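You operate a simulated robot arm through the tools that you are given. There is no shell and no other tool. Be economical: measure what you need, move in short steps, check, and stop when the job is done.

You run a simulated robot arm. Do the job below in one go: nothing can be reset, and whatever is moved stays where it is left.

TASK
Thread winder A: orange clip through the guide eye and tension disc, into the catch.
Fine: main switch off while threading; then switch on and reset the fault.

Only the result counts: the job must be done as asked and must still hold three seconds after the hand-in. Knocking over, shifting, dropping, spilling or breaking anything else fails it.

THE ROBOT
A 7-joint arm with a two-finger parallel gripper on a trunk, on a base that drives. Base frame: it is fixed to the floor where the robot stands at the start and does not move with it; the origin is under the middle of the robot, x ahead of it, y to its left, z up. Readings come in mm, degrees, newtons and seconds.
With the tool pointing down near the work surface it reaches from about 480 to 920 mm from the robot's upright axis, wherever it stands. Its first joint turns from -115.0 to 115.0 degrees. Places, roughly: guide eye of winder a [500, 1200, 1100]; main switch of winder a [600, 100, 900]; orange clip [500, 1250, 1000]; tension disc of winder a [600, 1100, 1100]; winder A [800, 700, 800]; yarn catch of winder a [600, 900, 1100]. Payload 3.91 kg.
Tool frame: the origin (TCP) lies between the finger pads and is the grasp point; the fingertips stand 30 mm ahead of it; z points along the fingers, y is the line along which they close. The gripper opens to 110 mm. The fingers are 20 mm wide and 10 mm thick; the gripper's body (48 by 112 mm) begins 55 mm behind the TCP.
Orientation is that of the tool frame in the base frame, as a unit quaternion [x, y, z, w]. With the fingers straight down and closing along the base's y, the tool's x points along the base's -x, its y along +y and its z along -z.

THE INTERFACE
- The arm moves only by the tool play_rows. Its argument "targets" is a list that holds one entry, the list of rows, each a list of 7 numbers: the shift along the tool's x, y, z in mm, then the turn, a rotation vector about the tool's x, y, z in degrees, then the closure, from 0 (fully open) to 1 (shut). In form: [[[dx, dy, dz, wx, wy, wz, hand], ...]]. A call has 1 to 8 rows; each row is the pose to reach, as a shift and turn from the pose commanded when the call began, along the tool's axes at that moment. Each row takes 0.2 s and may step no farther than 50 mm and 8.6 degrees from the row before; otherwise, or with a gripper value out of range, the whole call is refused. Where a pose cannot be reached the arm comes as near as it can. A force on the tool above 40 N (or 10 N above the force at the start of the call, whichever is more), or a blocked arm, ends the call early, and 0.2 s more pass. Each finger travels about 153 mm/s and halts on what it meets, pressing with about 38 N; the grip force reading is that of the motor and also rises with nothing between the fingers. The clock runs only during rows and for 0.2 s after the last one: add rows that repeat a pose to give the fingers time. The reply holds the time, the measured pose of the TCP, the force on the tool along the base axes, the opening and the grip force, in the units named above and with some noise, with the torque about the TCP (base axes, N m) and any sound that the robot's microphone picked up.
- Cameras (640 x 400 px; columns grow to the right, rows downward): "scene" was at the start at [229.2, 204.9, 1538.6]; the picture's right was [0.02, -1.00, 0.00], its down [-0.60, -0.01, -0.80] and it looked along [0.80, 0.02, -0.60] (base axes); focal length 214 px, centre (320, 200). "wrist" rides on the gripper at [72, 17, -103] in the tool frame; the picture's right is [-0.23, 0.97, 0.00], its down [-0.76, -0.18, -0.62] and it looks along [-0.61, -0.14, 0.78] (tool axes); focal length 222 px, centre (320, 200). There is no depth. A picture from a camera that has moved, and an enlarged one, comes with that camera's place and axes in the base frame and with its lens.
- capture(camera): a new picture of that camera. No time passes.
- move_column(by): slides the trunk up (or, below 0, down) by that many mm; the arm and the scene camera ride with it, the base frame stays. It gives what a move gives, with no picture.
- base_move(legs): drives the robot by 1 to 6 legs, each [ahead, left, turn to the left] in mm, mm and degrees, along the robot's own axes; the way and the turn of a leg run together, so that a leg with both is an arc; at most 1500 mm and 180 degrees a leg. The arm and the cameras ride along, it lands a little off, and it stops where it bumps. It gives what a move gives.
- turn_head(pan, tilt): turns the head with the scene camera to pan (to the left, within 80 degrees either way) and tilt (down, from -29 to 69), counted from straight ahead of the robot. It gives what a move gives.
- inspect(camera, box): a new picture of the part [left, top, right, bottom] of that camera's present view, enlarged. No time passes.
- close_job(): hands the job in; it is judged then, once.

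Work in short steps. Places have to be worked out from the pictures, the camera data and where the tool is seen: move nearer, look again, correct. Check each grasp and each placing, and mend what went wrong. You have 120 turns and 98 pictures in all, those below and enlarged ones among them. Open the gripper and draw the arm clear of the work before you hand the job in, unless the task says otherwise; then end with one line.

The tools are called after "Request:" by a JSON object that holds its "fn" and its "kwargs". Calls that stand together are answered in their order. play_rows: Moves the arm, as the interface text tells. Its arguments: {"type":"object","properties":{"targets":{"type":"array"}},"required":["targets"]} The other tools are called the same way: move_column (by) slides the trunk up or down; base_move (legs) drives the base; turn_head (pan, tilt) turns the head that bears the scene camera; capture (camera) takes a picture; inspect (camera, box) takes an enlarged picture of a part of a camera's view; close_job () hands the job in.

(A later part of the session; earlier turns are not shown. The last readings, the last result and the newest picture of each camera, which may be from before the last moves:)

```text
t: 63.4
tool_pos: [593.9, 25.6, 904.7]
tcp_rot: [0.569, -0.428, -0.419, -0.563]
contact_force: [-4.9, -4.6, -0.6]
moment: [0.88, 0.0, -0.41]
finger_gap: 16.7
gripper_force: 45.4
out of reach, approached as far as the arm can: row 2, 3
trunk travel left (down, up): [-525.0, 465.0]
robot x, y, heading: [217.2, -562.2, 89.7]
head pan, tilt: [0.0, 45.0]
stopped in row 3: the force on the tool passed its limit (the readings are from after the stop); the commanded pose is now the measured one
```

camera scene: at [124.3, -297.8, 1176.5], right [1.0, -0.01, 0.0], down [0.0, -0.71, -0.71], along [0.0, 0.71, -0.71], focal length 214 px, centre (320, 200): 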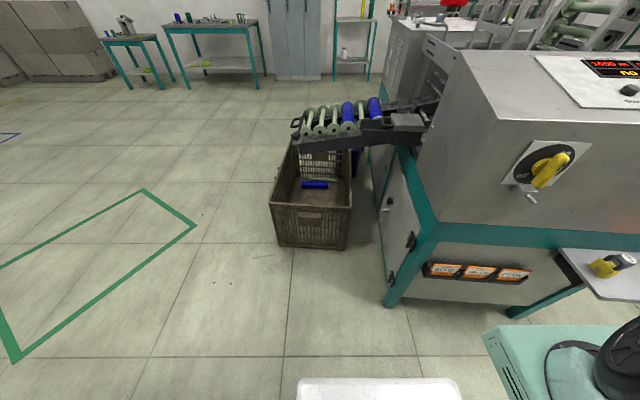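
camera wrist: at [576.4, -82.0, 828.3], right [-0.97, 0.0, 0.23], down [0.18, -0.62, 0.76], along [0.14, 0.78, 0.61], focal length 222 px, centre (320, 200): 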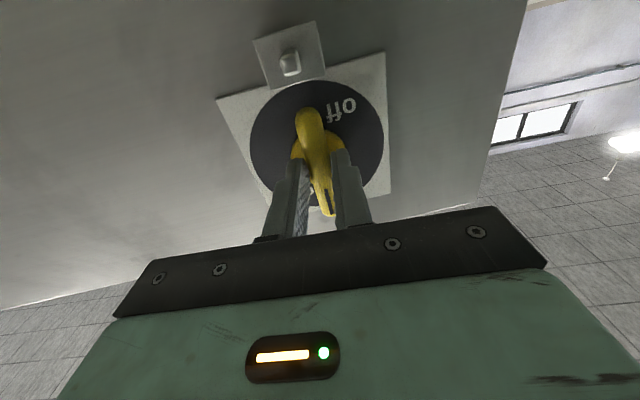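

The wrist roll runs out of reach here. Instead I'll push the bar with closed fingers along an arc, which needs only translation. First release, square the tool and back off.

Request:
{"fn": "play_rows", "kwargs": {"targets": [[[0, 0, 0, 0, 0, 0, 0.4], [0, 0, 0, 0, 0, 0, 0.4], [0, 0, -25, 0, 0, 8, 0.4], [0, 0, -50, 0, 0, 15, 0.4], [0, 0, -50, 0, 0, 15, 0.4]]]}}

Request:
{"fn": "base_move", "kwargs": {"legs": [[-35, 0, 0]]}}

Request:
{"fn": "capture", "kwargs": {"camera": "wrist"}}

```text
t: 64.5
tool_pos: [597.7, -23.5, 903.8]
tcp_rot: [0.508, -0.499, -0.49, -0.503]
contact_force: [-0.1, -0.8, 0.7]
moment: [-0.01, 0.0, 0.01]
finger_gap: 66.2
gripper_force: 0.0
trunk travel left (down, up): [-525.0, 465.0]
robot x, y, heading: [221.7, -559.2, 89.7]
head pan, tilt: [0.0, 45.0]
```

```text
t: 65.4
tool_pos: [597.7, -58.8, 903.2]
tcp_rot: [0.509, -0.499, -0.489, -0.503]
contact_force: [-0.4, -0.6, 0.4]
moment: [0.02, 0.01, -0.03]
finger_gap: 65.7
gripper_force: 0.1
trunk travel left (down, up): [-525.0, 465.0]
robot x, y, heading: [213.5, -592.8, 89.6]
head pan, tilt: [0.0, 45.0]
```

```text
63 pictures are left
camera wrist: at [581.8, -163.4, 831.5], right [-0.98, 0.01, 0.2], down [0.16, -0.61, 0.77], along [0.13, 0.79, 0.6], focal length 222 px, centre (320, 200)
```

wrist: 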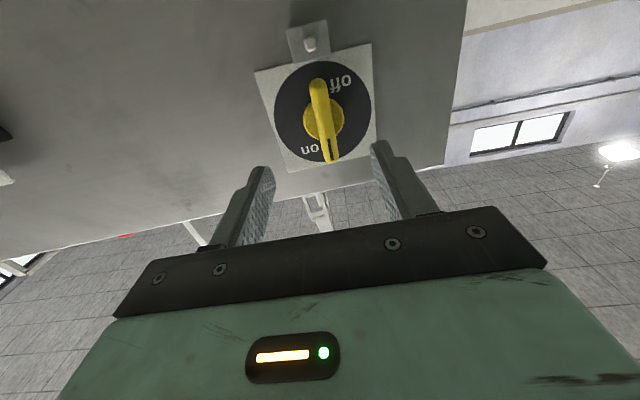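

Handle is still vertical, centre ≈ (592.5, 50, 904). I close the fingers and place them right of the bar's upper end.

Request:
{"fn": "play_rows", "kwargs": {"targets": [[[-29, -24, 0, 0, 0, 0, 1], [-29, -24, 0, 0, 0, 0, 1], [-29, -24, 45, 0, 0, 0, 1], [-29, -24, 84, 0, 0, 0, 1], [-29, -24, 84, 0, 0, 0, 1]]]}}

Request:
{"fn": "capture", "kwargs": {"camera": "wrist"}}

```text
t: 66.6
tool_pos: [620.8, 26.1, 927.7]
tcp_rot: [0.509, -0.499, -0.489, -0.503]
contact_force: [0.0, 0.2, -0.5]
moment: [-0.01, 0.0, 0.0]
finger_gap: 0.0
gripper_force: 38.3
trunk travel left (down, up): [-525.0, 465.0]
robot x, y, heading: [221.3, -595.3, 89.7]
head pan, tilt: [0.0, 45.0]
```

```text
62 pictures are left
camera wrist: at [603.9, -78.5, 857.5], right [-0.98, 0.01, 0.2], down [0.16, -0.61, 0.77], along [0.13, 0.79, 0.6], focal length 222 px, centre (320, 200)
```

wrist: 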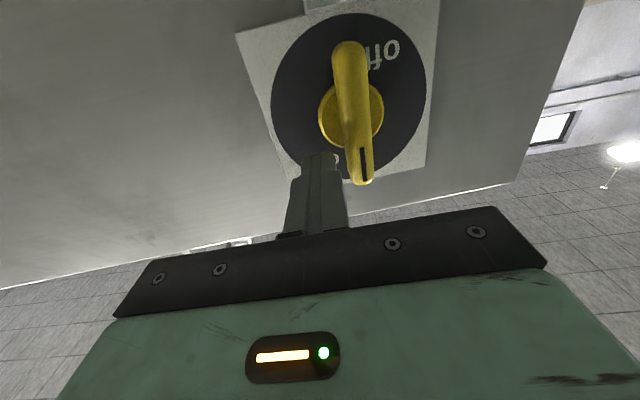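

Fingers sit beside the bar's upper end. Now the arc to push it left and down to "off".

Request:
{"fn": "play_rows", "kwargs": {"targets": [[[-4.3, 9.3, 0, 0, 0, 0, 1], [-8.3, 17.1, 0, 0, 0, 0, 1], [-10, 25.8, 0, 0, 0, 0, 1], [-9.5, 34.7, 0, 0, 0, 0, 1], [-6.8, 43, 0, 0, 0, 0, 1], [-1.9, 50.4, 0, 0, 0, 0, 1], [5.7, 56.3, 0, 0, 0, 0, 1], [10.2, 57.3, 0, 0, 0, 0, 1]]]}}

Request:
{"fn": "capture", "kwargs": {"camera": "wrist"}}

```text
t: 68.4
tool_pos: [565.3, 27.8, 923.5]
tcp_rot: [0.508, -0.495, -0.491, -0.506]
contact_force: [1.7, 8.0, 18.8]
moment: [0.67, 0.02, 0.02]
finger_gap: 0.1
gripper_force: 37.9
trunk travel left (down, up): [-525.0, 465.0]
robot x, y, heading: [219.8, -593.9, 89.4]
head pan, tilt: [0.0, 45.0]
heard: click
```

```text
61 pictures are left
camera wrist: at [549.9, -77.5, 850.7], right [-0.98, 0.0, 0.2], down [0.16, -0.62, 0.77], along [0.13, 0.79, 0.61], focal length 222 px, centre (320, 200)
```

wrist: 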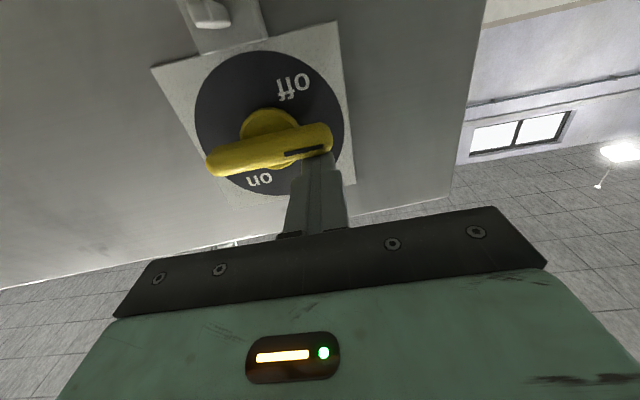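

Click heard, the handle now points to "off". I back the fingers out and check the display.

Request:
{"fn": "play_rows", "kwargs": {"targets": [[[-3, 0, -2, 0, 0, 0, 1], [-3, 0, -45, 0, 0, 0, 1], [-3, 0, -90, 0, 0, 0, 1]]]}}

Request:
{"fn": "move_column", "kwargs": {"by": 350}}

Request:
{"fn": "turn_head", "kwargs": {"pan": 75, "tilt": 40}}

Request:
{"fn": "capture", "kwargs": {"camera": "scene"}}

Request:
{"fn": "turn_head", "kwargs": {"pan": -5, "tilt": 40}}

Request:
{"fn": "capture", "kwargs": {"camera": "scene"}}

```text
t: 69.2
tool_pos: [596.3, -52.9, 919.6]
tcp_rot: [0.509, -0.499, -0.489, -0.502]
contact_force: [-1.3, 0.6, 0.1]
moment: [0.0, 0.02, 0.01]
finger_gap: 0.1
gripper_force: 37.8
out of reach, approached as far as the arm can: row 2, 3
trunk travel left (down, up): [-525.0, 465.0]
robot x, y, heading: [220.0, -595.1, 89.3]
head pan, tilt: [0.0, 45.0]
```

```text
t: 72.6
tool_pos: [598.1, -51.6, 1271.0]
tcp_rot: [0.509, -0.499, -0.489, -0.503]
contact_force: [0.2, 0.0, 0.7]
moment: [-0.04, -0.01, -0.01]
finger_gap: 0.1
gripper_force: 37.9
trunk travel left (down, up): [-875.0, 115.0]
robot x, y, heading: [215.4, -597.7, 89.6]
head pan, tilt: [0.0, 45.0]
```

```text
t: 74.1
tool_pos: [596.9, -51.1, 1271.8]
tcp_rot: [0.509, -0.498, -0.489, -0.503]
contact_force: [0.0, -0.1, 0.0]
moment: [-0.01, 0.01, -0.01]
finger_gap: 0.0
gripper_force: 37.6
trunk travel left (down, up): [-875.0, 115.0]
robot x, y, heading: [222.2, -591.4, 89.5]
head pan, tilt: [75.0, 40.0]
```

```text
60 pictures are left
camera scene: at [-65.9, -429.6, 1533.7], right [0.27, 0.96, 0.0], down [0.62, -0.17, -0.77], along [-0.74, 0.21, -0.64], focal length 214 px, centre (320, 200)
```

scene: 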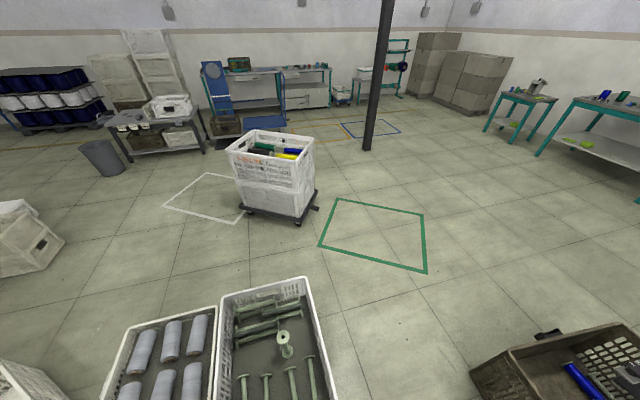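

```text
t: 75.6
tool_pos: [597.6, -53.0, 1271.1]
tcp_rot: [0.509, -0.498, -0.489, -0.503]
contact_force: [0.3, -0.3, 0.0]
moment: [0.02, -0.01, -0.03]
finger_gap: 0.0
gripper_force: 37.9
trunk travel left (down, up): [-875.0, 115.0]
robot x, y, heading: [218.4, -592.9, 89.8]
head pan, tilt: [-5.0, 40.0]
```

```text
59 pictures are left
camera scene: at [24.1, -367.8, 1533.7], right [1.0, -0.1, 0.0], down [-0.06, -0.64, -0.77], along [0.07, 0.76, -0.64], focal length 214 px, centre (320, 200)
```

scene: 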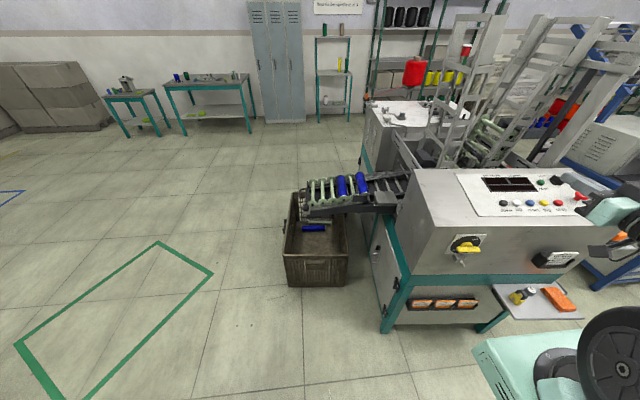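

Display is dark — main power off. Now I bring the arm back to tool-down in front of the robot before driving round to the winder's left end.

Request:
{"fn": "play_rows", "kwargs": {"targets": [[[0, 30, 0, 0, 8.5, 0, 0.5], [0, 60, 0, 0, 17, 0, 0.5], [0, 90, 0, 0, 25.5, 0, 0.5], [0, 120, 0, 0, 34, 0, 0.5], [-10, 150, 0, 0, 42.5, 0, 0.5], [-20, 180, 0, 0, 51, 0, 0.5], [-30, 210, 0, 0, 59.5, 0, 0.5], [-40, 240, 0, 0, 68, 0, 0.5]]]}}

Request:
{"fn": "play_rows", "kwargs": {"targets": [[[0, 30, 0, 0, 7.5, 0, 0.5], [0, 60, 0, 0, 15, 0, 0.5], [0, 90, 0, 0, 22, 0, 0.5], [0, 90, 0, 0, 22, 0, 0.5]]]}}

```text
t: 77.4
tool_pos: [356.5, -51.6, 1303.3]
tcp_rot: [0.699, -0.692, -0.121, -0.138]
contact_force: [-0.1, -0.1, 0.5]
moment: [-0.02, 0.02, 0.0]
finger_gap: 55.0
gripper_force: 0.0
out of reach, approached as far as the arm can: row 1, 2, 3, 4, 5, 6
trunk travel left (down, up): [-875.0, 115.0]
robot x, y, heading: [222.7, -593.9, 89.6]
head pan, tilt: [-5.0, 40.0]
```

```text
t: 78.4
tool_pos: [264.8, -51.7, 1301.5]
tcp_rot: [-0.706, 0.708, -0.015, 0.003]
contact_force: [0.7, -0.4, -0.3]
moment: [0.02, -0.02, 0.01]
finger_gap: 55.0
gripper_force: 0.1
trunk travel left (down, up): [-875.0, 115.0]
robot x, y, heading: [221.0, -595.8, 89.4]
head pan, tilt: [-5.0, 40.0]
```

Arm compact. I drive out between the crates: left a little, ahead 600, left 750, ahead 1200, then turn right to face the winder's left end.

Request:
{"fn": "base_move", "kwargs": {"legs": [[0, 60, 0], [600, 0, 0], [0, 750, 0], [1150, 0, 0], [0, 0, -89.5]]}}

Request:
{"fn": "turn_head", "kwargs": {"pan": -10, "tilt": 35}}

Request:
{"fn": "capture", "kwargs": {"camera": "scene"}}

```text
t: 81.3
tool_pos: [217.4, 311.6, 1301.1]
tcp_rot: [0.709, -0.705, 0.013, -0.003]
contact_force: [-0.3, -0.8, 0.1]
moment: [0.03, 0.03, 0.0]
finger_gap: 55.0
gripper_force: 0.1
trunk travel left (down, up): [-875.0, 115.0]
robot x, y, heading: [175.4, -230.1, 90.0]
head pan, tilt: [-5.0, 40.0]
stopped in leg 2: the robot was blocked; the commanded pose is now the measured one
```

```text
t: 82.0
tool_pos: [217.5, 311.8, 1299.7]
tcp_rot: [0.709, -0.705, 0.015, -0.002]
contact_force: [-0.2, 0.7, -0.7]
moment: [-0.02, 0.01, -0.03]
finger_gap: 54.8
gripper_force: 0.0
trunk travel left (down, up): [-875.0, 115.0]
robot x, y, heading: [175.5, -233.6, 90.4]
head pan, tilt: [-10.0, 35.0]
```

```text
58 pictures are left
camera scene: at [-13.0, -5.9, 1541.3], right [0.99, -0.17, 0.0], down [-0.1, -0.57, -0.82], along [0.14, 0.81, -0.57], focal length 214 px, centre (320, 200)
```

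scene: 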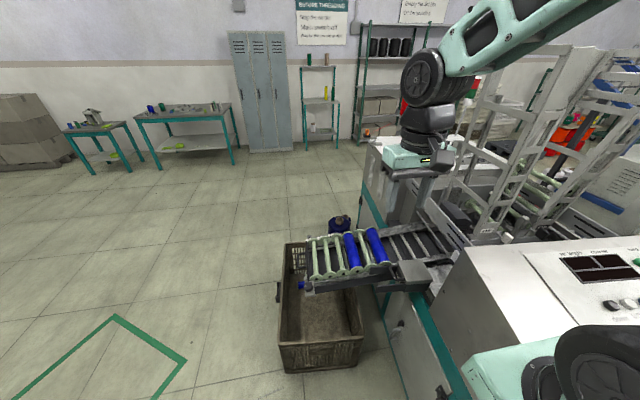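

The front-right corner is by the machine leg again; I shift left 45 mm and continue.

Request:
{"fn": "base_move", "kwargs": {"legs": [[-20, 0, 0], [0, 50, 0], [260, 0, 0]]}}

```text
t: 83.7
tool_pos: [186.8, 297.4, 1299.8]
tcp_rot: [0.725, -0.689, 0.013, -0.003]
contact_force: [0.0, 0.0, 0.4]
moment: [-0.01, 0.01, -0.02]
finger_gap: 55.0
gripper_force: 0.0
trunk travel left (down, up): [-875.0, 115.0]
robot x, y, heading: [171.4, -247.1, 92.5]
head pan, tilt: [-10.0, 35.0]
stopped in leg 3: the robot was blocked; the commanded pose is now the measured one
```

I need to see both flanks; look down left and right.

Request:
{"fn": "turn_head", "kwargs": {"pan": 70, "tilt": 69}}

Request:
{"fn": "capture", "kwargs": {"camera": "scene"}}

Request:
{"fn": "turn_head", "kwargs": {"pan": -30, "tilt": 69}}

Request:
{"fn": "capture", "kwargs": {"camera": "scene"}}

```text
t: 85.2
tool_pos: [185.9, 296.7, 1300.4]
tcp_rot: [0.724, -0.689, 0.014, -0.002]
contact_force: [0.0, -0.1, -0.6]
moment: [-0.03, 0.03, 0.0]
finger_gap: 54.9
gripper_force: 0.0
trunk travel left (down, up): [-875.0, 115.0]
robot x, y, heading: [170.6, -248.2, 92.4]
head pan, tilt: [70.0, 68.8]
```

```text
57 pictures are left
camera scene: at [-95.0, -101.1, 1497.6], right [0.3, 0.95, 0.0], down [0.89, -0.28, -0.36], along [-0.35, 0.11, -0.93], focal length 214 px, centre (320, 200)
```

scene: 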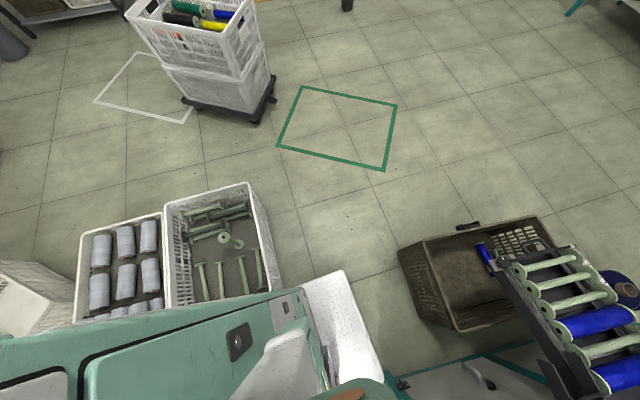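

```text
t: 87.0
tool_pos: [185.7, 296.1, 1300.2]
tcp_rot: [0.724, -0.69, 0.015, -0.003]
contact_force: [0.0, -0.5, -1.0]
moment: [0.01, -0.01, -0.03]
finger_gap: 55.2
gripper_force: 0.1
trunk travel left (down, up): [-875.0, 115.0]
robot x, y, heading: [169.6, -249.0, 92.5]
head pan, tilt: [-30.0, 68.8]
```

```text
56 pictures are left
camera scene: at [-16.0, -68.3, 1497.6], right [0.89, -0.46, 0.0], down [-0.43, -0.83, -0.36], along [0.17, 0.32, -0.93], focal length 214 px, centre (320, 200)
```

scene: 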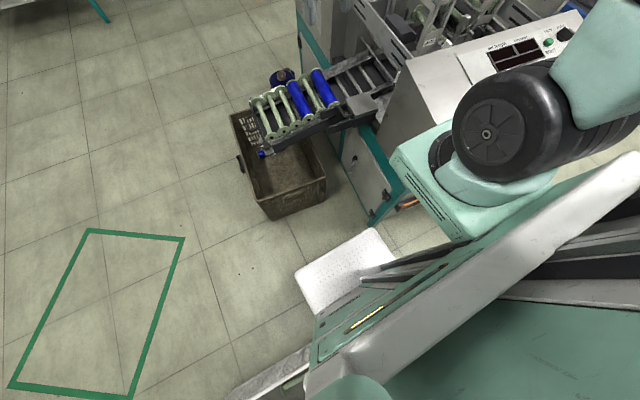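

The corridor is narrower than the base at this heading; earlier I passed it diagonally. I back out to (430, −450), turn to heading 151°, and drive the same diagonal outwards.

Request:
{"fn": "base_move", "kwargs": {"legs": [[-212, 0, 0], [0, -251, 0], [0, 0, 58.5]]}}

```text
t: 92.7
tool_pos: [-36.8, -165.3, 1300.9]
tcp_rot: [0.971, -0.241, 0.011, -0.009]
contact_force: [0.3, 0.9, 0.6]
moment: [-0.01, -0.04, 0.01]
finger_gap: 54.9
gripper_force: 0.0
trunk travel left (down, up): [-875.0, 115.0]
robot x, y, heading: [421.3, -457.3, 151.9]
head pan, tilt: [-30.0, 68.8]
```

Facing out; slide right 176 mm, then drive ahead along the diagonal.

Request:
{"fn": "base_move", "kwargs": {"legs": [[0, -172, 0], [289, 0, 0], [280, 0, 0], [0, 0, 28]]}}

```text
t: 98.8
tool_pos: [-556.1, 9.8, 1300.5]
tcp_rot: [1.0, 0.012, 0.008, -0.012]
contact_force: [0.1, -1.1, 0.4]
moment: [0.0, 0.03, -0.01]
finger_gap: 55.0
gripper_force: 0.0
trunk travel left (down, up): [-875.0, 115.0]
robot x, y, heading: [-12.1, -23.0, -179.0]
head pan, tilt: [-30.0, 68.8]
```

Out of the corridor. I drive away from the machine, slide to y≈1230, and turn to face the winder's left end.

Request:
{"fn": "base_move", "kwargs": {"legs": [[620, 0, 0], [0, -1250, 0], [0, 0, -90], [0, 0, -91]]}}

Request:
{"fn": "turn_head", "kwargs": {"pan": -10, "tilt": 25}}

Request:
{"fn": "capture", "kwargs": {"camera": "scene"}}

```text
t: 116.0
tool_pos: [-60.7, 1139.7, 1299.7]
tcp_rot: [0.049, 0.999, -0.01, -0.009]
contact_force: [-0.1, -0.6, 0.3]
moment: [-0.01, 0.07, -0.02]
finger_gap: 55.0
gripper_force: 0.0
trunk travel left (down, up): [-875.0, 115.0]
robot x, y, heading: [-594.2, 1236.1, -6.1]
head pan, tilt: [-30.0, 68.8]
```

```text
t: 117.1
tool_pos: [-60.5, 1140.7, 1300.5]
tcp_rot: [0.05, 0.999, -0.01, -0.009]
contact_force: [0.0, 0.0, -0.3]
moment: [0.0, 0.0, -0.03]
finger_gap: 55.1
gripper_force: 0.1
trunk travel left (down, up): [-875.0, 115.0]
robot x, y, heading: [-598.8, 1238.7, -5.7]
head pan, tilt: [-10.0, 25.0]
```

```text
55 pictures are left
camera scene: at [-346.4, 1399.7, 1557.0], right [-0.27, -0.96, 0.0], down [-0.41, 0.12, -0.91], along [0.87, -0.25, -0.42], focal length 214 px, centre (320, 200)
```

scene: 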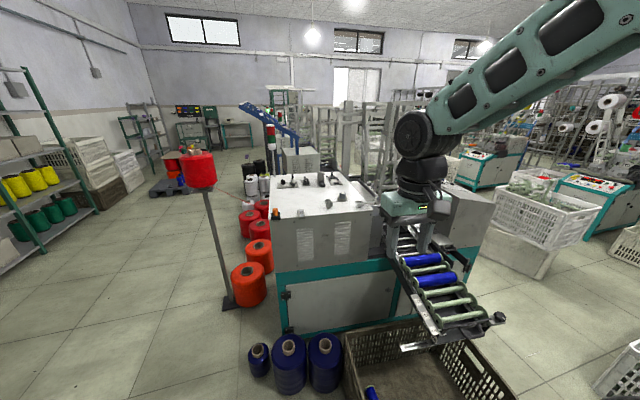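

Now the winder's head end is in view; zoom on the table top with the clip and guides.

Request:
{"fn": "inspect", "kwargs": {"camera": "scene", "box": [255, 155, 415, 255]}}

```text
4.00 times, centred on (335, 205) of scene
camera zoom: at [-346.4, 1399.7, 1557.0], right [-0.27, -0.96, 0.0], down [-0.41, 0.12, -0.91], along [0.87, -0.25, -0.42], focal length 858 px, centre (260, 180)
```

zoom: 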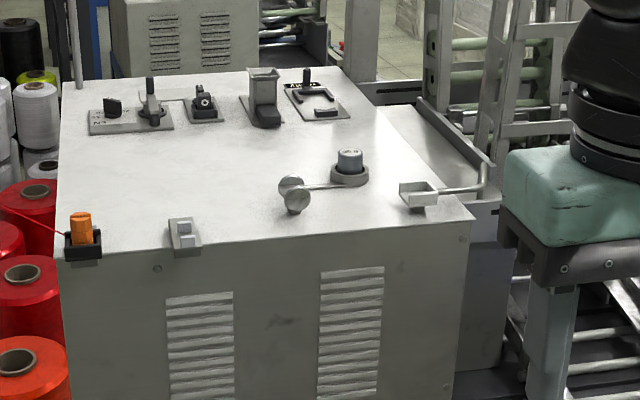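

The clip sits at about (500, 1350), guide eye (520, 1245), disc (553, 1100), catch (520, 945), all on the table's near edge. I take a stance near (−120, 1500) clear of the spools and crate.

Request:
{"fn": "base_move", "kwargs": {"legs": [[0, 307, 0], [0, 0, 5.7], [430, 0, 0]]}}

Request:
{"fn": "turn_head", "kwargs": {"pan": -35, "tilt": 35}}

Request:
{"fn": "capture", "kwargs": {"camera": "scene"}}

Request:
{"fn": "capture", "kwargs": {"camera": "wrist"}}

```text
t: 122.0
tool_pos: [417.1, 1498.9, 1300.3]
tcp_rot: [-0.002, 1.0, -0.011, -0.008]
contact_force: [0.1, -0.1, -0.6]
moment: [0.01, 0.01, -0.01]
finger_gap: 54.7
gripper_force: 0.2
trunk travel left (down, up): [-875.0, 115.0]
robot x, y, heading: [-126.1, 1542.4, 0.0]
head pan, tilt: [-10.0, 25.0]
```

```text
t: 122.9
tool_pos: [415.6, 1498.5, 1300.2]
tcp_rot: [-0.002, 1.0, -0.011, -0.008]
contact_force: [1.0, 0.0, 0.3]
moment: [0.03, -0.03, 0.0]
finger_gap: 55.0
gripper_force: 0.0
trunk travel left (down, up): [-875.0, 115.0]
robot x, y, heading: [-126.7, 1541.9, -0.1]
head pan, tilt: [-35.0, 35.0]
```

```text
53 pictures are left
camera scene: at [86.4, 1694.4, 1541.3], right [-0.57, -0.82, 0.0], down [-0.47, 0.33, -0.82], along [0.67, -0.47, -0.57], focal length 214 px, centre (320, 200)
```

scene: 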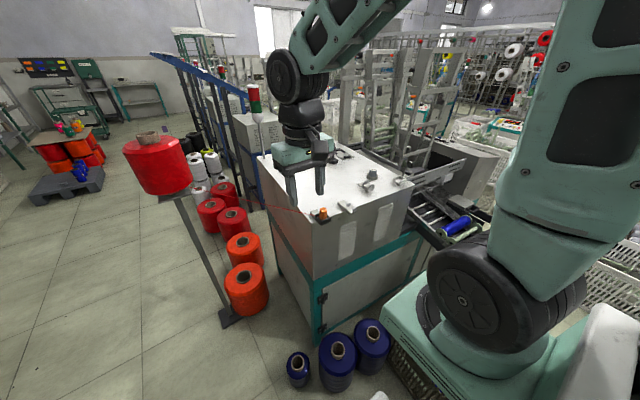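

```text
52 pictures are left
camera wrist: at [345.4, 1518.0, 1404.2], right [0.22, 0.97, -0.03], down [0.77, -0.16, 0.61], along [0.59, -0.16, -0.79], focal length 222 px, centre (320, 200)
```

wrist: 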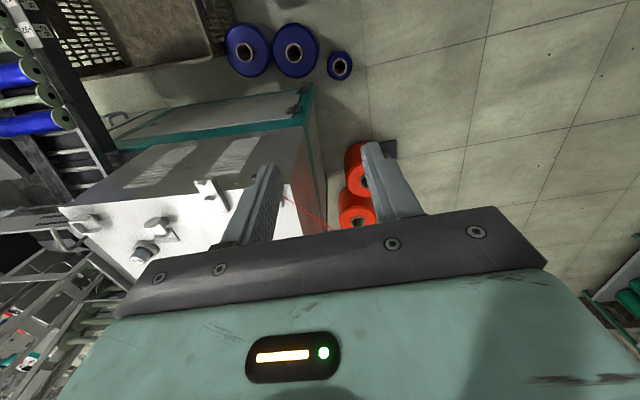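

Zoom on the table from this closer viewpoint.

Request:
{"fn": "inspect", "kwargs": {"camera": "scene", "box": [300, 140, 428, 230]}}

Request:
{"fn": "inspect", "kwargs": {"camera": "wrist", "box": [40, 140, 300, 280]}}

```text
4.44 times, centred on (364, 185) of scene
camera zoom: at [86.4, 1694.4, 1541.3], right [-0.57, -0.82, 0.0], down [-0.47, 0.33, -0.82], along [0.67, -0.47, -0.57], focal length 953 px, centre (124, 267)
```

zoom: 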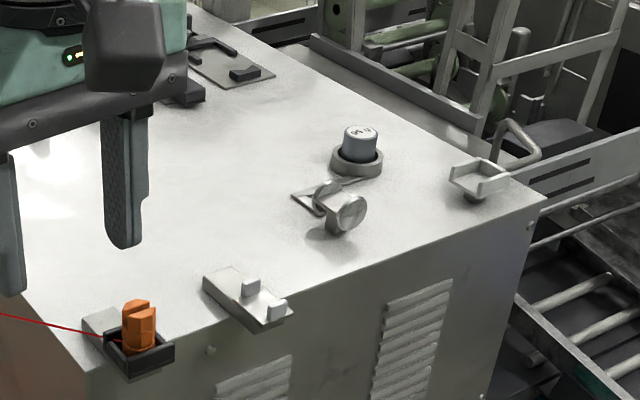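

```text
2.46 times, centred on (170, 210) of wrist
camera zoom: at [345.4, 1518.0, 1404.2], right [0.22, 0.97, -0.03], down [0.77, -0.16, 0.61], along [0.59, -0.16, -0.79], focal length 547 px, centre (689, 175)
```

zoom: 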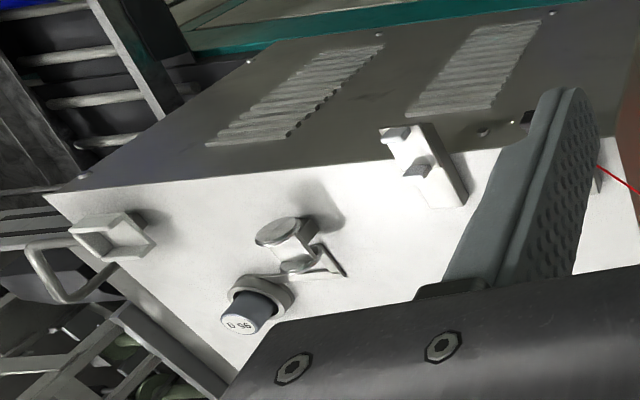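

Triangulated: clip ≈ (546, 1356, 1087), eye ≈ (537, 1236, 1071), disc ≈ (607, 1081, 1075), catch ≈ (576, 914, 1064), cone ≈ (1088, 1776, 1167). I bring the open hand above the clip for a close look.

Request:
{"fn": "play_rows", "kwargs": {"targets": [[[-26, -28, 20, 0, 0, 0, 0.4], [-52, -57, 40, 0, 0, 0, 0.4], [-78, -85, 60, 0, 0, 0, 0.4], [-104, -114, 80, 0, 0, 0, 0.4], [-130, -142, 100, 0, 0, 0, 0.4], [-130, -142, 100, 0, 0, 0, 0.4]]]}}

Request:
{"fn": "capture", "kwargs": {"camera": "wrist"}}

```text
t: 124.3
tool_pos: [546.9, 1358.0, 1204.5]
tcp_rot: [-0.002, 1.0, -0.011, -0.008]
contact_force: [-0.6, 0.4, 0.6]
moment: [0.02, 0.01, -0.01]
finger_gap: 66.3
gripper_force: 0.1
trunk travel left (down, up): [-875.0, 115.0]
robot x, y, heading: [-129.3, 1542.2, 0.0]
head pan, tilt: [-35.0, 35.0]
```

```text
49 pictures are left
camera wrist: at [475.5, 1376.4, 1308.3], right [0.22, 0.97, -0.03], down [0.77, -0.16, 0.61], along [0.59, -0.16, -0.79], focal length 222 px, centre (320, 200)
```

wrist: 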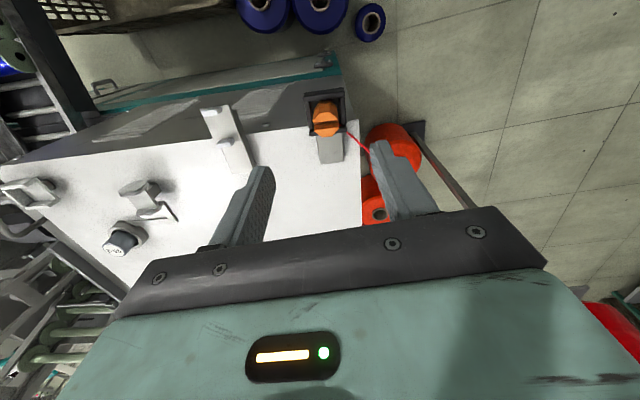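

Request:
{"fn": "inspect", "kwargs": {"camera": "wrist", "box": [180, 70, 404, 210]}}

Request:
{"fn": "inspect", "kwargs": {"camera": "wrist", "box": [0, 100, 240, 250]}}

```text
2.86 times, centred on (292, 140) of wrist
camera zoom: at [475.5, 1376.4, 1308.3], right [0.22, 0.97, -0.03], down [0.77, -0.16, 0.61], along [0.59, -0.16, -0.79], focal length 635 px, centre (400, 371)
```

zoom: 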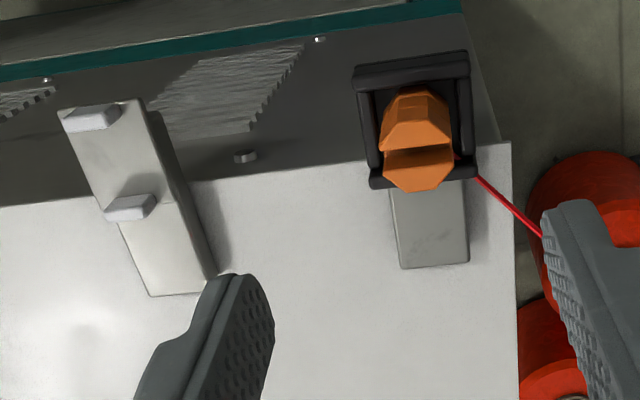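

```text
2.67 times, centred on (120, 175) of wrist
camera zoom: at [475.5, 1376.4, 1308.3], right [0.22, 0.97, -0.03], down [0.77, -0.16, 0.61], along [0.59, -0.16, -0.79], focal length 592 px, centre (853, 267)
```

zoom: 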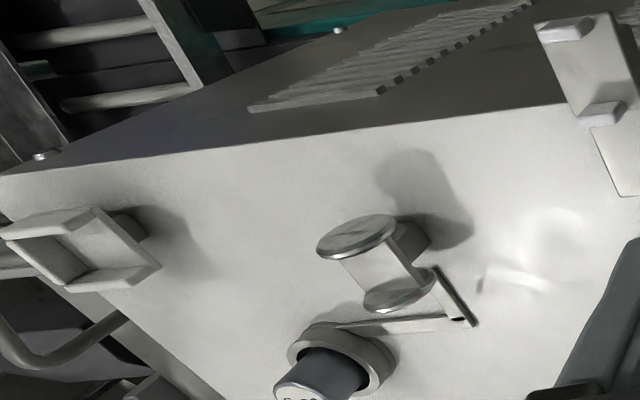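

Clip is a hex body centred near (543, 1360), top ≈1117, in a small black holder; the yarn exits on its +y side. The eye's posts leave a ~40 mm gap in x, so gripping along y works. I descend and grip the upper part.

Request:
{"fn": "play_rows", "kwargs": {"targets": [[[4, 2, 42, 0, 0, 0, 0.4], [4, 2, 78, 0, 0, 0, 0.4], [4, 2, 78, 0, 0, 0, 0.4]]]}}

Request:
{"fn": "capture", "kwargs": {"camera": "wrist"}}

Request:
{"fn": "inspect", "kwargs": {"camera": "scene", "box": [290, 170, 370, 230]}}

```text
t: 125.1
tool_pos: [544.6, 1354.7, 1125.1]
tcp_rot: [-0.002, 1.0, -0.011, -0.008]
contact_force: [0.2, -0.5, -0.7]
moment: [0.02, -0.02, 0.02]
finger_gap: 66.0
gripper_force: 0.0
trunk travel left (down, up): [-875.0, 115.0]
robot x, y, heading: [-126.8, 1540.0, -0.0]
head pan, tilt: [-35.0, 35.0]
```

```text
46 pictures are left
camera wrist: at [473.3, 1373.4, 1228.9], right [0.22, 0.97, -0.03], down [0.77, -0.16, 0.61], along [0.59, -0.16, -0.79], focal length 222 px, centre (320, 200)
```

wrist: 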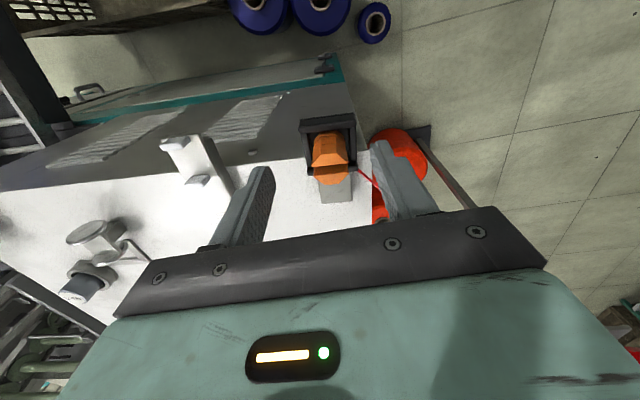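

```text
6.67 times, centred on (330, 200) of scene
camera zoom: at [86.5, 1694.3, 1541.3], right [-0.57, -0.82, 0.0], down [-0.47, 0.33, -0.82], along [0.67, -0.47, -0.57], focal length 1430 px, centre (253, 200)
```

zoom: 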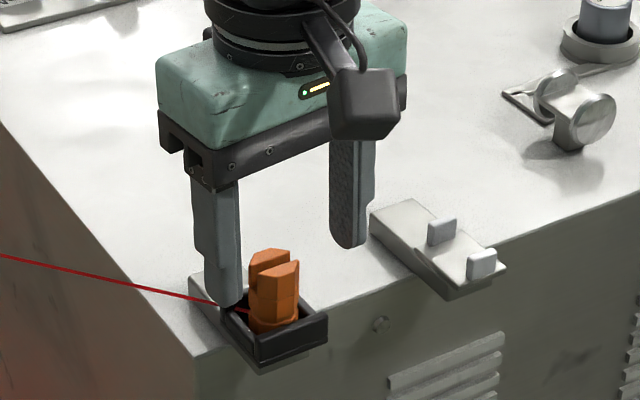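

The clip is about 8 mm nearer (−x) and 7 mm toward +y; fingertips sit just above the holder rim. I correct and close.

Request:
{"fn": "play_rows", "kwargs": {"targets": [[[8, 7, 0, 0, 0, 0, 0.4], [8, 7, 0, 0, 0, 0, 0.4], [8, 7, 0, 0, 0, 0, 1], [8, 7, 0, 0, 0, 0, 1], [8, 7, 0, 0, 0, 0, 1]]]}}

Request:
{"fn": "inspect", "kwargs": {"camera": "scene", "box": [290, 170, 370, 230]}}

```text
t: 126.3
tool_pos: [534.5, 1362.2, 1124.7]
tcp_rot: [-0.002, 1.0, -0.012, -0.008]
contact_force: [0.9, 1.0, 2.0]
moment: [0.03, -0.08, 0.03]
finger_gap: 22.3
gripper_force: 38.3
trunk travel left (down, up): [-875.0, 115.0]
robot x, y, heading: [-130.4, 1543.5, -0.3]
head pan, tilt: [-35.0, 35.0]
```

```text
6.67 times, centred on (330, 200) of scene
camera zoom: at [86.4, 1694.3, 1541.3], right [-0.57, -0.82, 0.0], down [-0.47, 0.33, -0.82], along [0.67, -0.47, -0.57], focal length 1430 px, centre (253, 200)
```

zoom: 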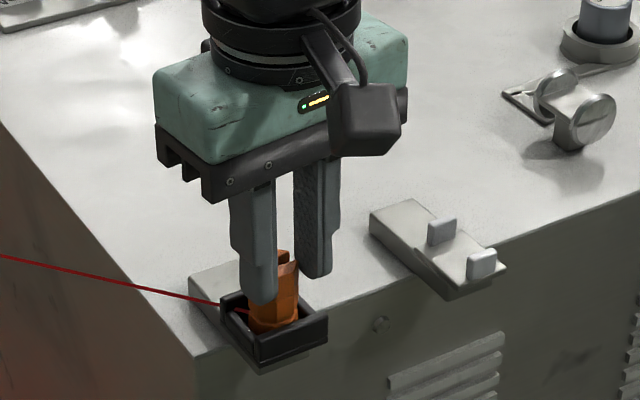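

Gripped (22 mm). I lift 60 mm and look.

Request:
{"fn": "play_rows", "kwargs": {"targets": [[[0, 0, -20, 0, 0, 0, 1], [0, 0, -40, 0, 0, 0, 1], [0, 0, -60, 0, 0, 0, 1]]]}}

Request:
{"fn": "inspect", "kwargs": {"camera": "scene", "box": [290, 140, 410, 230]}}

Request:
{"fn": "inspect", "kwargs": {"camera": "wrist", "box": [120, 80, 400, 255]}}

```text
t: 127.1
tool_pos: [534.3, 1363.7, 1184.3]
tcp_rot: [-0.001, 1.0, -0.011, -0.008]
contact_force: [0.1, -0.2, 0.0]
moment: [0.0, 0.0, 0.01]
finger_gap: 0.2
gripper_force: 37.5
trunk travel left (down, up): [-875.0, 115.0]
robot x, y, heading: [-124.9, 1542.1, -0.2]
head pan, tilt: [-35.0, 35.0]
```

```text
4.44 times, centred on (350, 185) of scene
camera zoom: at [86.6, 1694.3, 1541.3], right [-0.57, -0.82, 0.0], down [-0.47, 0.33, -0.82], along [0.67, -0.47, -0.57], focal length 953 px, centre (187, 267)
```

zoom: 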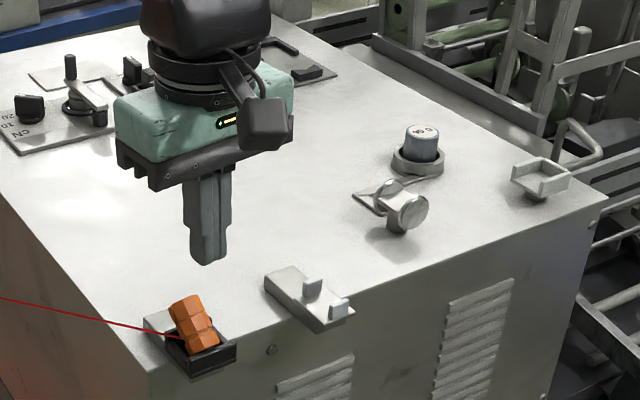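

```text
2.29 times, centred on (260, 168) of wrist
camera zoom: at [464.0, 1382.3, 1287.7], right [0.22, 0.97, -0.03], down [0.77, -0.16, 0.61], along [0.59, -0.16, -0.79], focal length 508 px, centre (457, 274)
```

zoom: 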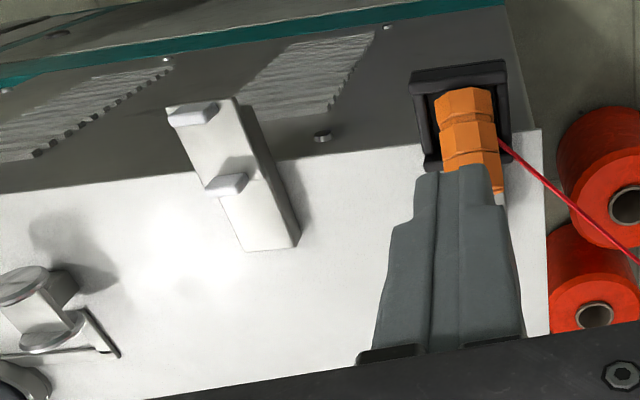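

It slipped: I had gripped its edge, and the clip now leans ~28° toward +x in the holder (top ≈ (559, 1366, 1111)). I tilt the tool to match the lean and hover along its axis.

Request:
{"fn": "play_rows", "kwargs": {"targets": [[[-5, 1, -10, 0, 0, 0, 0.5], [-20, 2, 0, 0, 6.5, 0, 0.5], [-30, 2, 10, 0, 13, 0, 0.5], [-40, 2, 20, 0, 19.5, 0, 0.5], [-45, 2, 33, 0, 26, 0, 0.5], [-45, 2, 33, 0, 26, 0, 0.5]]]}}

Request:
{"fn": "inspect", "kwargs": {"camera": "wrist", "box": [200, 80, 440, 230]}}

Request:
{"fn": "inspect", "kwargs": {"camera": "scene", "box": [290, 170, 370, 230]}}

```text
t: 128.5
tool_pos: [579.3, 1365.2, 1150.4]
tcp_rot: [0.001, 0.972, -0.012, -0.234]
contact_force: [1.0, 0.7, -0.8]
moment: [0.02, 0.02, 0.0]
finger_gap: 55.1
gripper_force: 0.2
trunk travel left (down, up): [-875.0, 115.0]
robot x, y, heading: [-124.4, 1540.6, -0.0]
head pan, tilt: [-35.0, 35.0]
```

```text
2.67 times, centred on (320, 155) of wrist
camera zoom: at [560.6, 1384.4, 1274.8], right [0.2, 0.97, -0.13], down [0.96, -0.17, 0.21], along [0.19, -0.16, -0.97], focal length 592 px, centre (320, 320)
```

zoom: 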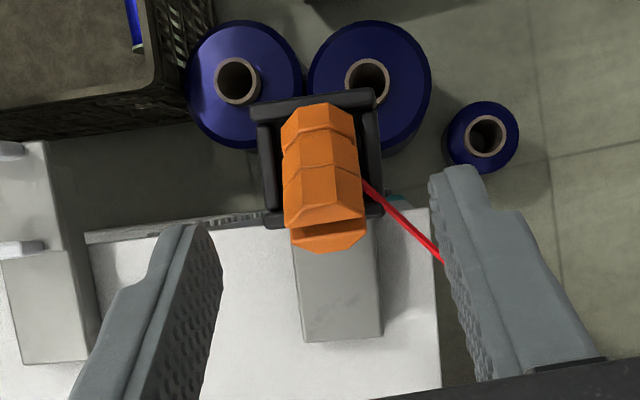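

```text
6.67 times, centred on (330, 200) of scene
camera zoom: at [86.5, 1694.3, 1541.3], right [-0.57, -0.82, 0.0], down [-0.47, 0.33, -0.82], along [0.67, -0.47, -0.57], focal length 1430 px, centre (253, 200)
```

zoom: 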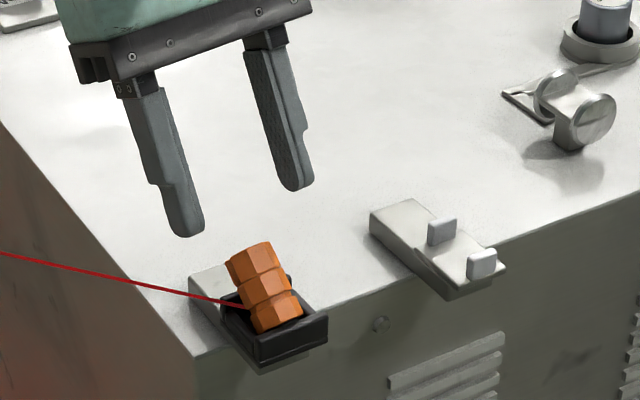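

Lean is nearer 36°. I add 9° tilt and advance along the clip's axis so the pads cover its upper half, then grip.

Request:
{"fn": "play_rows", "kwargs": {"targets": [[[-3, -1, 13, 0, 4.5, 0, 0.5], [-5, -1, 26, 0, 9, 0, 0.5], [-7, -1, 39, 0, 9, 0, 0.5], [-7, -1, 39, 0, 9, 0, 0.5]]]}}

Request:
{"fn": "inspect", "kwargs": {"camera": "wrist", "box": [200, 80, 440, 230]}}

Request:
{"fn": "inspect", "kwargs": {"camera": "scene", "box": [290, 170, 370, 230]}}

```text
t: 129.5
tool_pos: [566.1, 1363.3, 1110.7]
tcp_rot: [0.003, 0.951, -0.011, -0.308]
contact_force: [0.1, -0.3, 0.0]
moment: [-0.03, 0.03, 0.01]
finger_gap: 55.1
gripper_force: 0.1
trunk travel left (down, up): [-875.0, 115.0]
robot x, y, heading: [-130.4, 1540.5, -0.1]
head pan, tilt: [-35.0, 35.0]
```

```text
2.67 times, centred on (320, 155) of wrist
camera zoom: at [567.3, 1382.1, 1236.4], right [0.18, 0.97, -0.16], down [0.98, -0.17, 0.06], along [0.03, -0.16, -0.99], focal length 592 px, centre (320, 320)
```

zoom: 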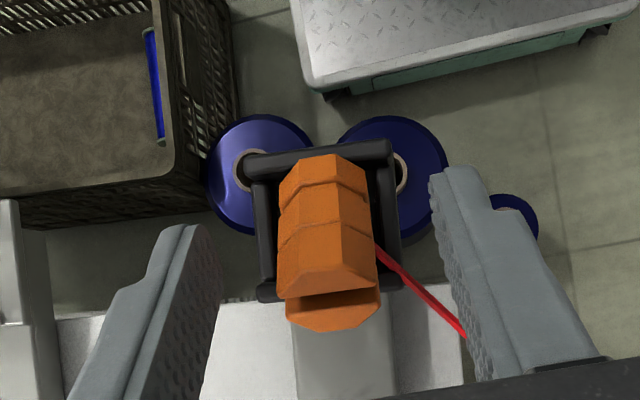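

```text
6.67 times, centred on (330, 200) of scene
camera zoom: at [86.5, 1694.3, 1541.3], right [-0.57, -0.82, 0.0], down [-0.47, 0.33, -0.82], along [0.67, -0.47, -0.57], focal length 1430 px, centre (253, 200)
```

zoom: 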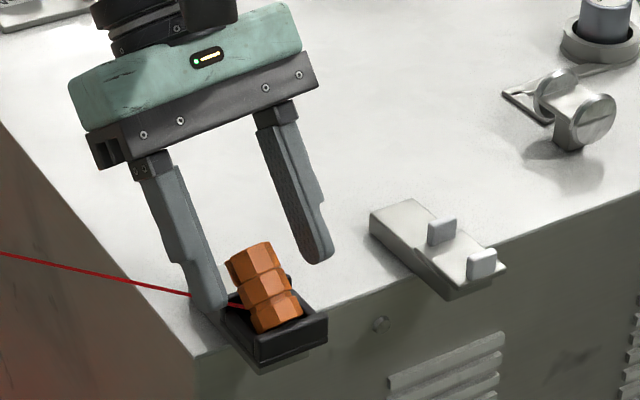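

The clip is centred between the tilted fingers. Close.

Request:
{"fn": "play_rows", "kwargs": {"targets": [[[0, 0, 0, 0, 0, 0, 1], [0, 0, 0, 0, 0, 0, 1], [0, 0, 0, 0, 0, 0, 1]]]}}

Request:
{"fn": "inspect", "kwargs": {"camera": "wrist", "box": [200, 80, 440, 230]}}

```text
t: 130.3
tool_pos: [565.6, 1363.1, 1111.0]
tcp_rot: [0.002, 0.951, -0.011, -0.308]
contact_force: [0.2, 0.4, -0.1]
moment: [0.01, -0.01, 0.01]
finger_gap: 22.5
gripper_force: 38.2
trunk travel left (down, up): [-875.0, 115.0]
robot x, y, heading: [-130.0, 1538.5, 0.1]
head pan, tilt: [-35.0, 35.0]
```

```text
2.67 times, centred on (320, 155) of wrist
camera zoom: at [567.2, 1382.1, 1236.6], right [0.18, 0.97, -0.16], down [0.98, -0.17, 0.06], along [0.03, -0.16, -0.99], focal length 592 px, centre (320, 320)
```

zoom: 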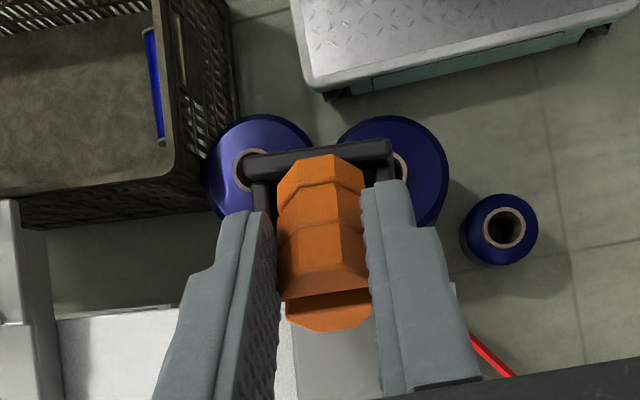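

Deep, even grip. I draw it out along its axis slowly and check.

Request:
{"fn": "play_rows", "kwargs": {"targets": [[[0, 0, -8, 0, 0, 0, 1], [0, 0, -16, 0, 0, 0, 1], [0, 0, -26, 0, 0, 0, 1], [0, 0, -38, 0, 0, 0, 1], [0, 0, -50, 0, 0, 0, 1]]]}}

Request:
{"fn": "inspect", "kwargs": {"camera": "scene", "box": [290, 160, 370, 220]}}

```text
t: 131.5
tool_pos: [595.9, 1363.8, 1153.4]
tcp_rot: [0.003, 0.951, -0.011, -0.309]
contact_force: [0.8, 0.3, -0.2]
moment: [0.01, 0.0, 0.02]
finger_gap: 22.3
gripper_force: 38.2
trunk travel left (down, up): [-875.0, 115.0]
robot x, y, heading: [-127.1, 1540.8, -0.1]
head pan, tilt: [-35.0, 35.0]
```

```text
6.67 times, centred on (330, 190) of scene
camera zoom: at [86.4, 1694.3, 1541.3], right [-0.57, -0.82, 0.0], down [-0.47, 0.33, -0.82], along [0.67, -0.47, -0.57], focal length 1430 px, centre (253, 267)
```

zoom: 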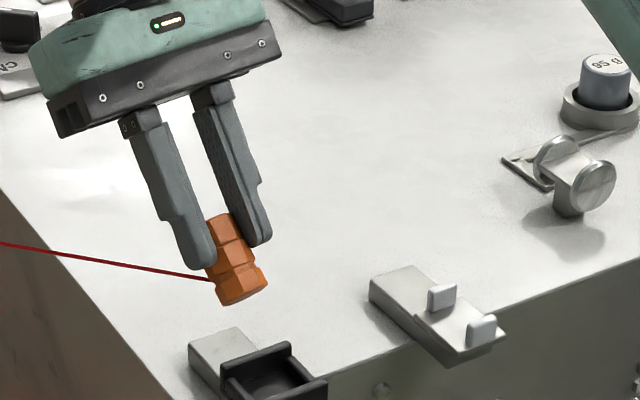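

Clip is held with about 20 mm below the fingertips. I bring the tool upright again above the table, near (545, 1330, 1180).

Request:
{"fn": "play_rows", "kwargs": {"targets": [[[11, -7, -5, 0, -7.2, 0, 1], [23, -14, -3, 0, -14.4, 0, 1], [34, -20, 0, 0, -21.6, 0, 1], [46, -27, 4, 0, -28.8, 0, 1], [57, -34, 8, 0, -36, 0, 1], [57, -34, 8, 0, -36, 0, 1]]]}}

Request:
{"fn": "capture", "kwargs": {"camera": "wrist"}}

Request:
{"fn": "inspect", "kwargs": {"camera": "wrist", "box": [80, 80, 360, 255]}}

Request:
{"fn": "inspect", "kwargs": {"camera": "scene", "box": [310, 150, 406, 222]}}

```text
t: 132.9
tool_pos: [544.6, 1331.9, 1180.4]
tcp_rot: [-0.002, 1.0, -0.012, 0.0]
contact_force: [-0.1, 0.4, -0.5]
moment: [-0.02, -0.04, -0.03]
finger_gap: 22.5
gripper_force: 37.9
trunk travel left (down, up): [-875.0, 115.0]
robot x, y, heading: [-128.5, 1540.6, 0.0]
head pan, tilt: [-35.0, 35.0]
```

```text
35 pictures are left
camera wrist: at [471.8, 1350.7, 1282.8], right [0.22, 0.97, -0.02], down [0.76, -0.16, 0.63], along [0.61, -0.16, -0.78], focal length 222 px, centre (320, 200)
```

wrist: 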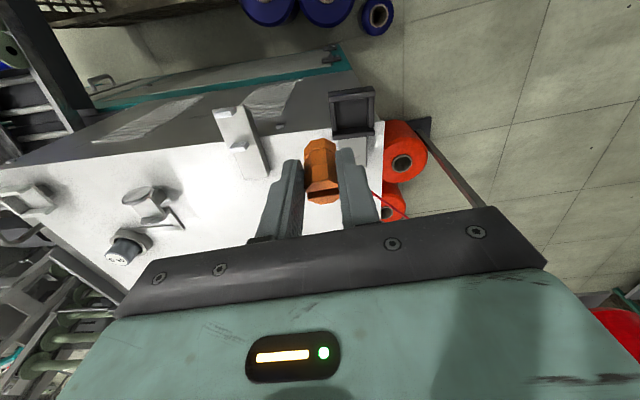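

```text
2.29 times, centred on (220, 168) of wrist
camera zoom: at [471.8, 1350.7, 1282.8], right [0.22, 0.97, -0.02], down [0.76, -0.16, 0.63], along [0.61, -0.16, -0.78], focal length 508 px, centre (549, 274)
```

zoom: 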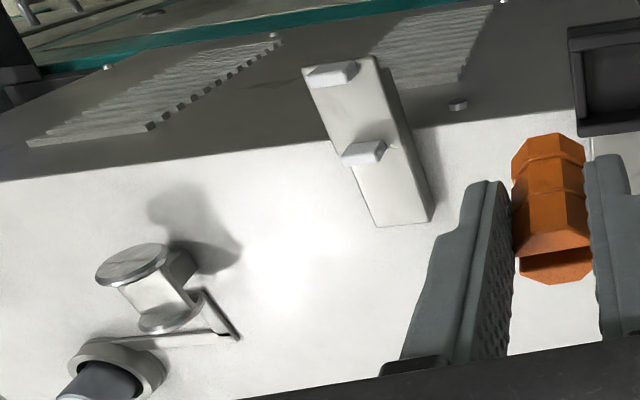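

```text
5.56 times, centred on (358, 186) of scene
camera zoom: at [86.3, 1694.3, 1541.3], right [-0.57, -0.82, 0.0], down [-0.47, 0.33, -0.82], along [0.67, -0.47, -0.57], focal length 1192 px, centre (109, 278)
```

zoom: 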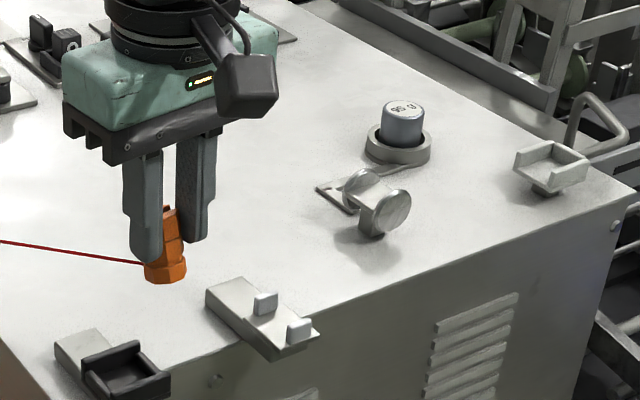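

Posts triangulate to x≈517 and 552 at y≈1242, tops ≈1073, with a ~30 mm gap that suits the clip. I move to just before the gap, low, and check alignment.

Request:
{"fn": "play_rows", "kwargs": {"targets": [[[5, -21, 25, 0, 0, 0, 1], [10, -42, 50, 0, 0, 0, 1], [10, -42, 50, 0, 0, 0, 1]]]}}

Request:
{"fn": "inspect", "kwargs": {"camera": "wrist", "box": [160, 80, 400, 230]}}

Request:
{"fn": "inspect", "kwargs": {"camera": "scene", "box": [310, 160, 374, 208]}}

```text
t: 133.7
tool_pos: [534.3, 1287.0, 1130.2]
tcp_rot: [-0.002, 1.0, -0.012, 0.001]
contact_force: [0.4, -0.4, -0.9]
moment: [0.02, 0.01, -0.05]
finger_gap: 22.5
gripper_force: 37.9
trunk travel left (down, up): [-875.0, 115.0]
robot x, y, heading: [-128.1, 1538.1, 0.1]
head pan, tilt: [-35.0, 35.0]
```

```text
2.67 times, centred on (280, 155) of wrist
camera zoom: at [460.3, 1305.8, 1232.8], right [0.22, 0.97, -0.02], down [0.76, -0.16, 0.63], along [0.61, -0.16, -0.78], focal length 592 px, centre (427, 320)
```

zoom: 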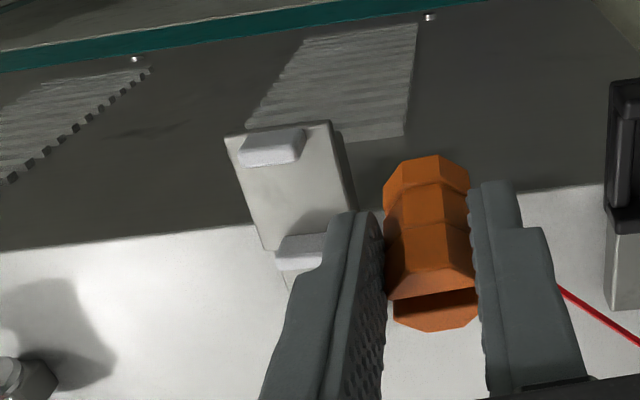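

```text
8.33 times, centred on (342, 184) of scene
camera zoom: at [86.4, 1694.2, 1541.3], right [-0.57, -0.82, 0.0], down [-0.47, 0.33, -0.82], along [0.67, -0.47, -0.57], focal length 1787 px, centre (137, 333)
```

zoom: 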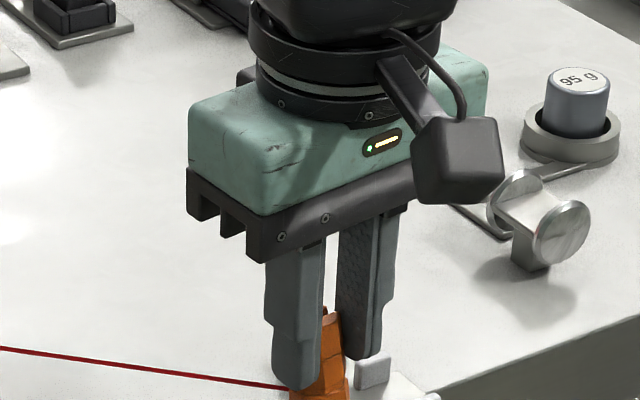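

Gap centre ≈ x 535, ~33 mm clear; the clip (23 mm) is nearly aligned. I lower to TCP z 1108, shift 2 mm and slide through the gap toward −y.

Request:
{"fn": "play_rows", "kwargs": {"targets": [[[2, 0, 11, 0, 0, 0, 1], [2, 0, 22, 0, 0, 0, 1], [2, -15, 22, 0, 0, 0, 1], [2, -30, 22, 0, 0, 0, 1], [2, -45, 22, 0, 0, 0, 1], [2, -60, 22, 0, 0, 0, 1]]]}}

Request:
{"fn": "inspect", "kwargs": {"camera": "wrist", "box": [200, 80, 440, 230]}}

```text
t: 134.7
tool_pos: [533.7, 1268.4, 1109.1]
tcp_rot: [-0.007, 1.0, -0.006, -0.001]
contact_force: [-1.6, 11.8, 1.2]
moment: [0.51, 0.02, -0.07]
finger_gap: 22.5
gripper_force: 38.2
trunk travel left (down, up): [-875.0, 115.0]
robot x, y, heading: [-130.6, 1541.1, 0.2]
head pan, tilt: [-35.0, 35.0]
stopped in row 5: the force on the tool passed its limit (the readings are from after the stop); the commanded pose is now the measured one
```

```text
2.67 times, centred on (320, 155) of wrist
camera zoom: at [461.5, 1285.5, 1212.6], right [0.21, 0.98, -0.01], down [0.77, -0.16, 0.62], along [0.61, -0.14, -0.78], focal length 592 px, centre (320, 320)
```

zoom: 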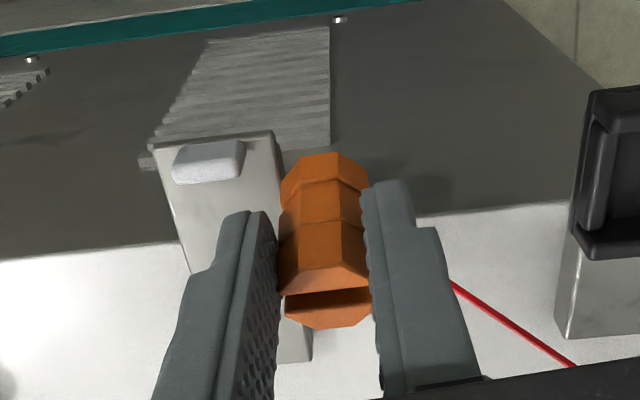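

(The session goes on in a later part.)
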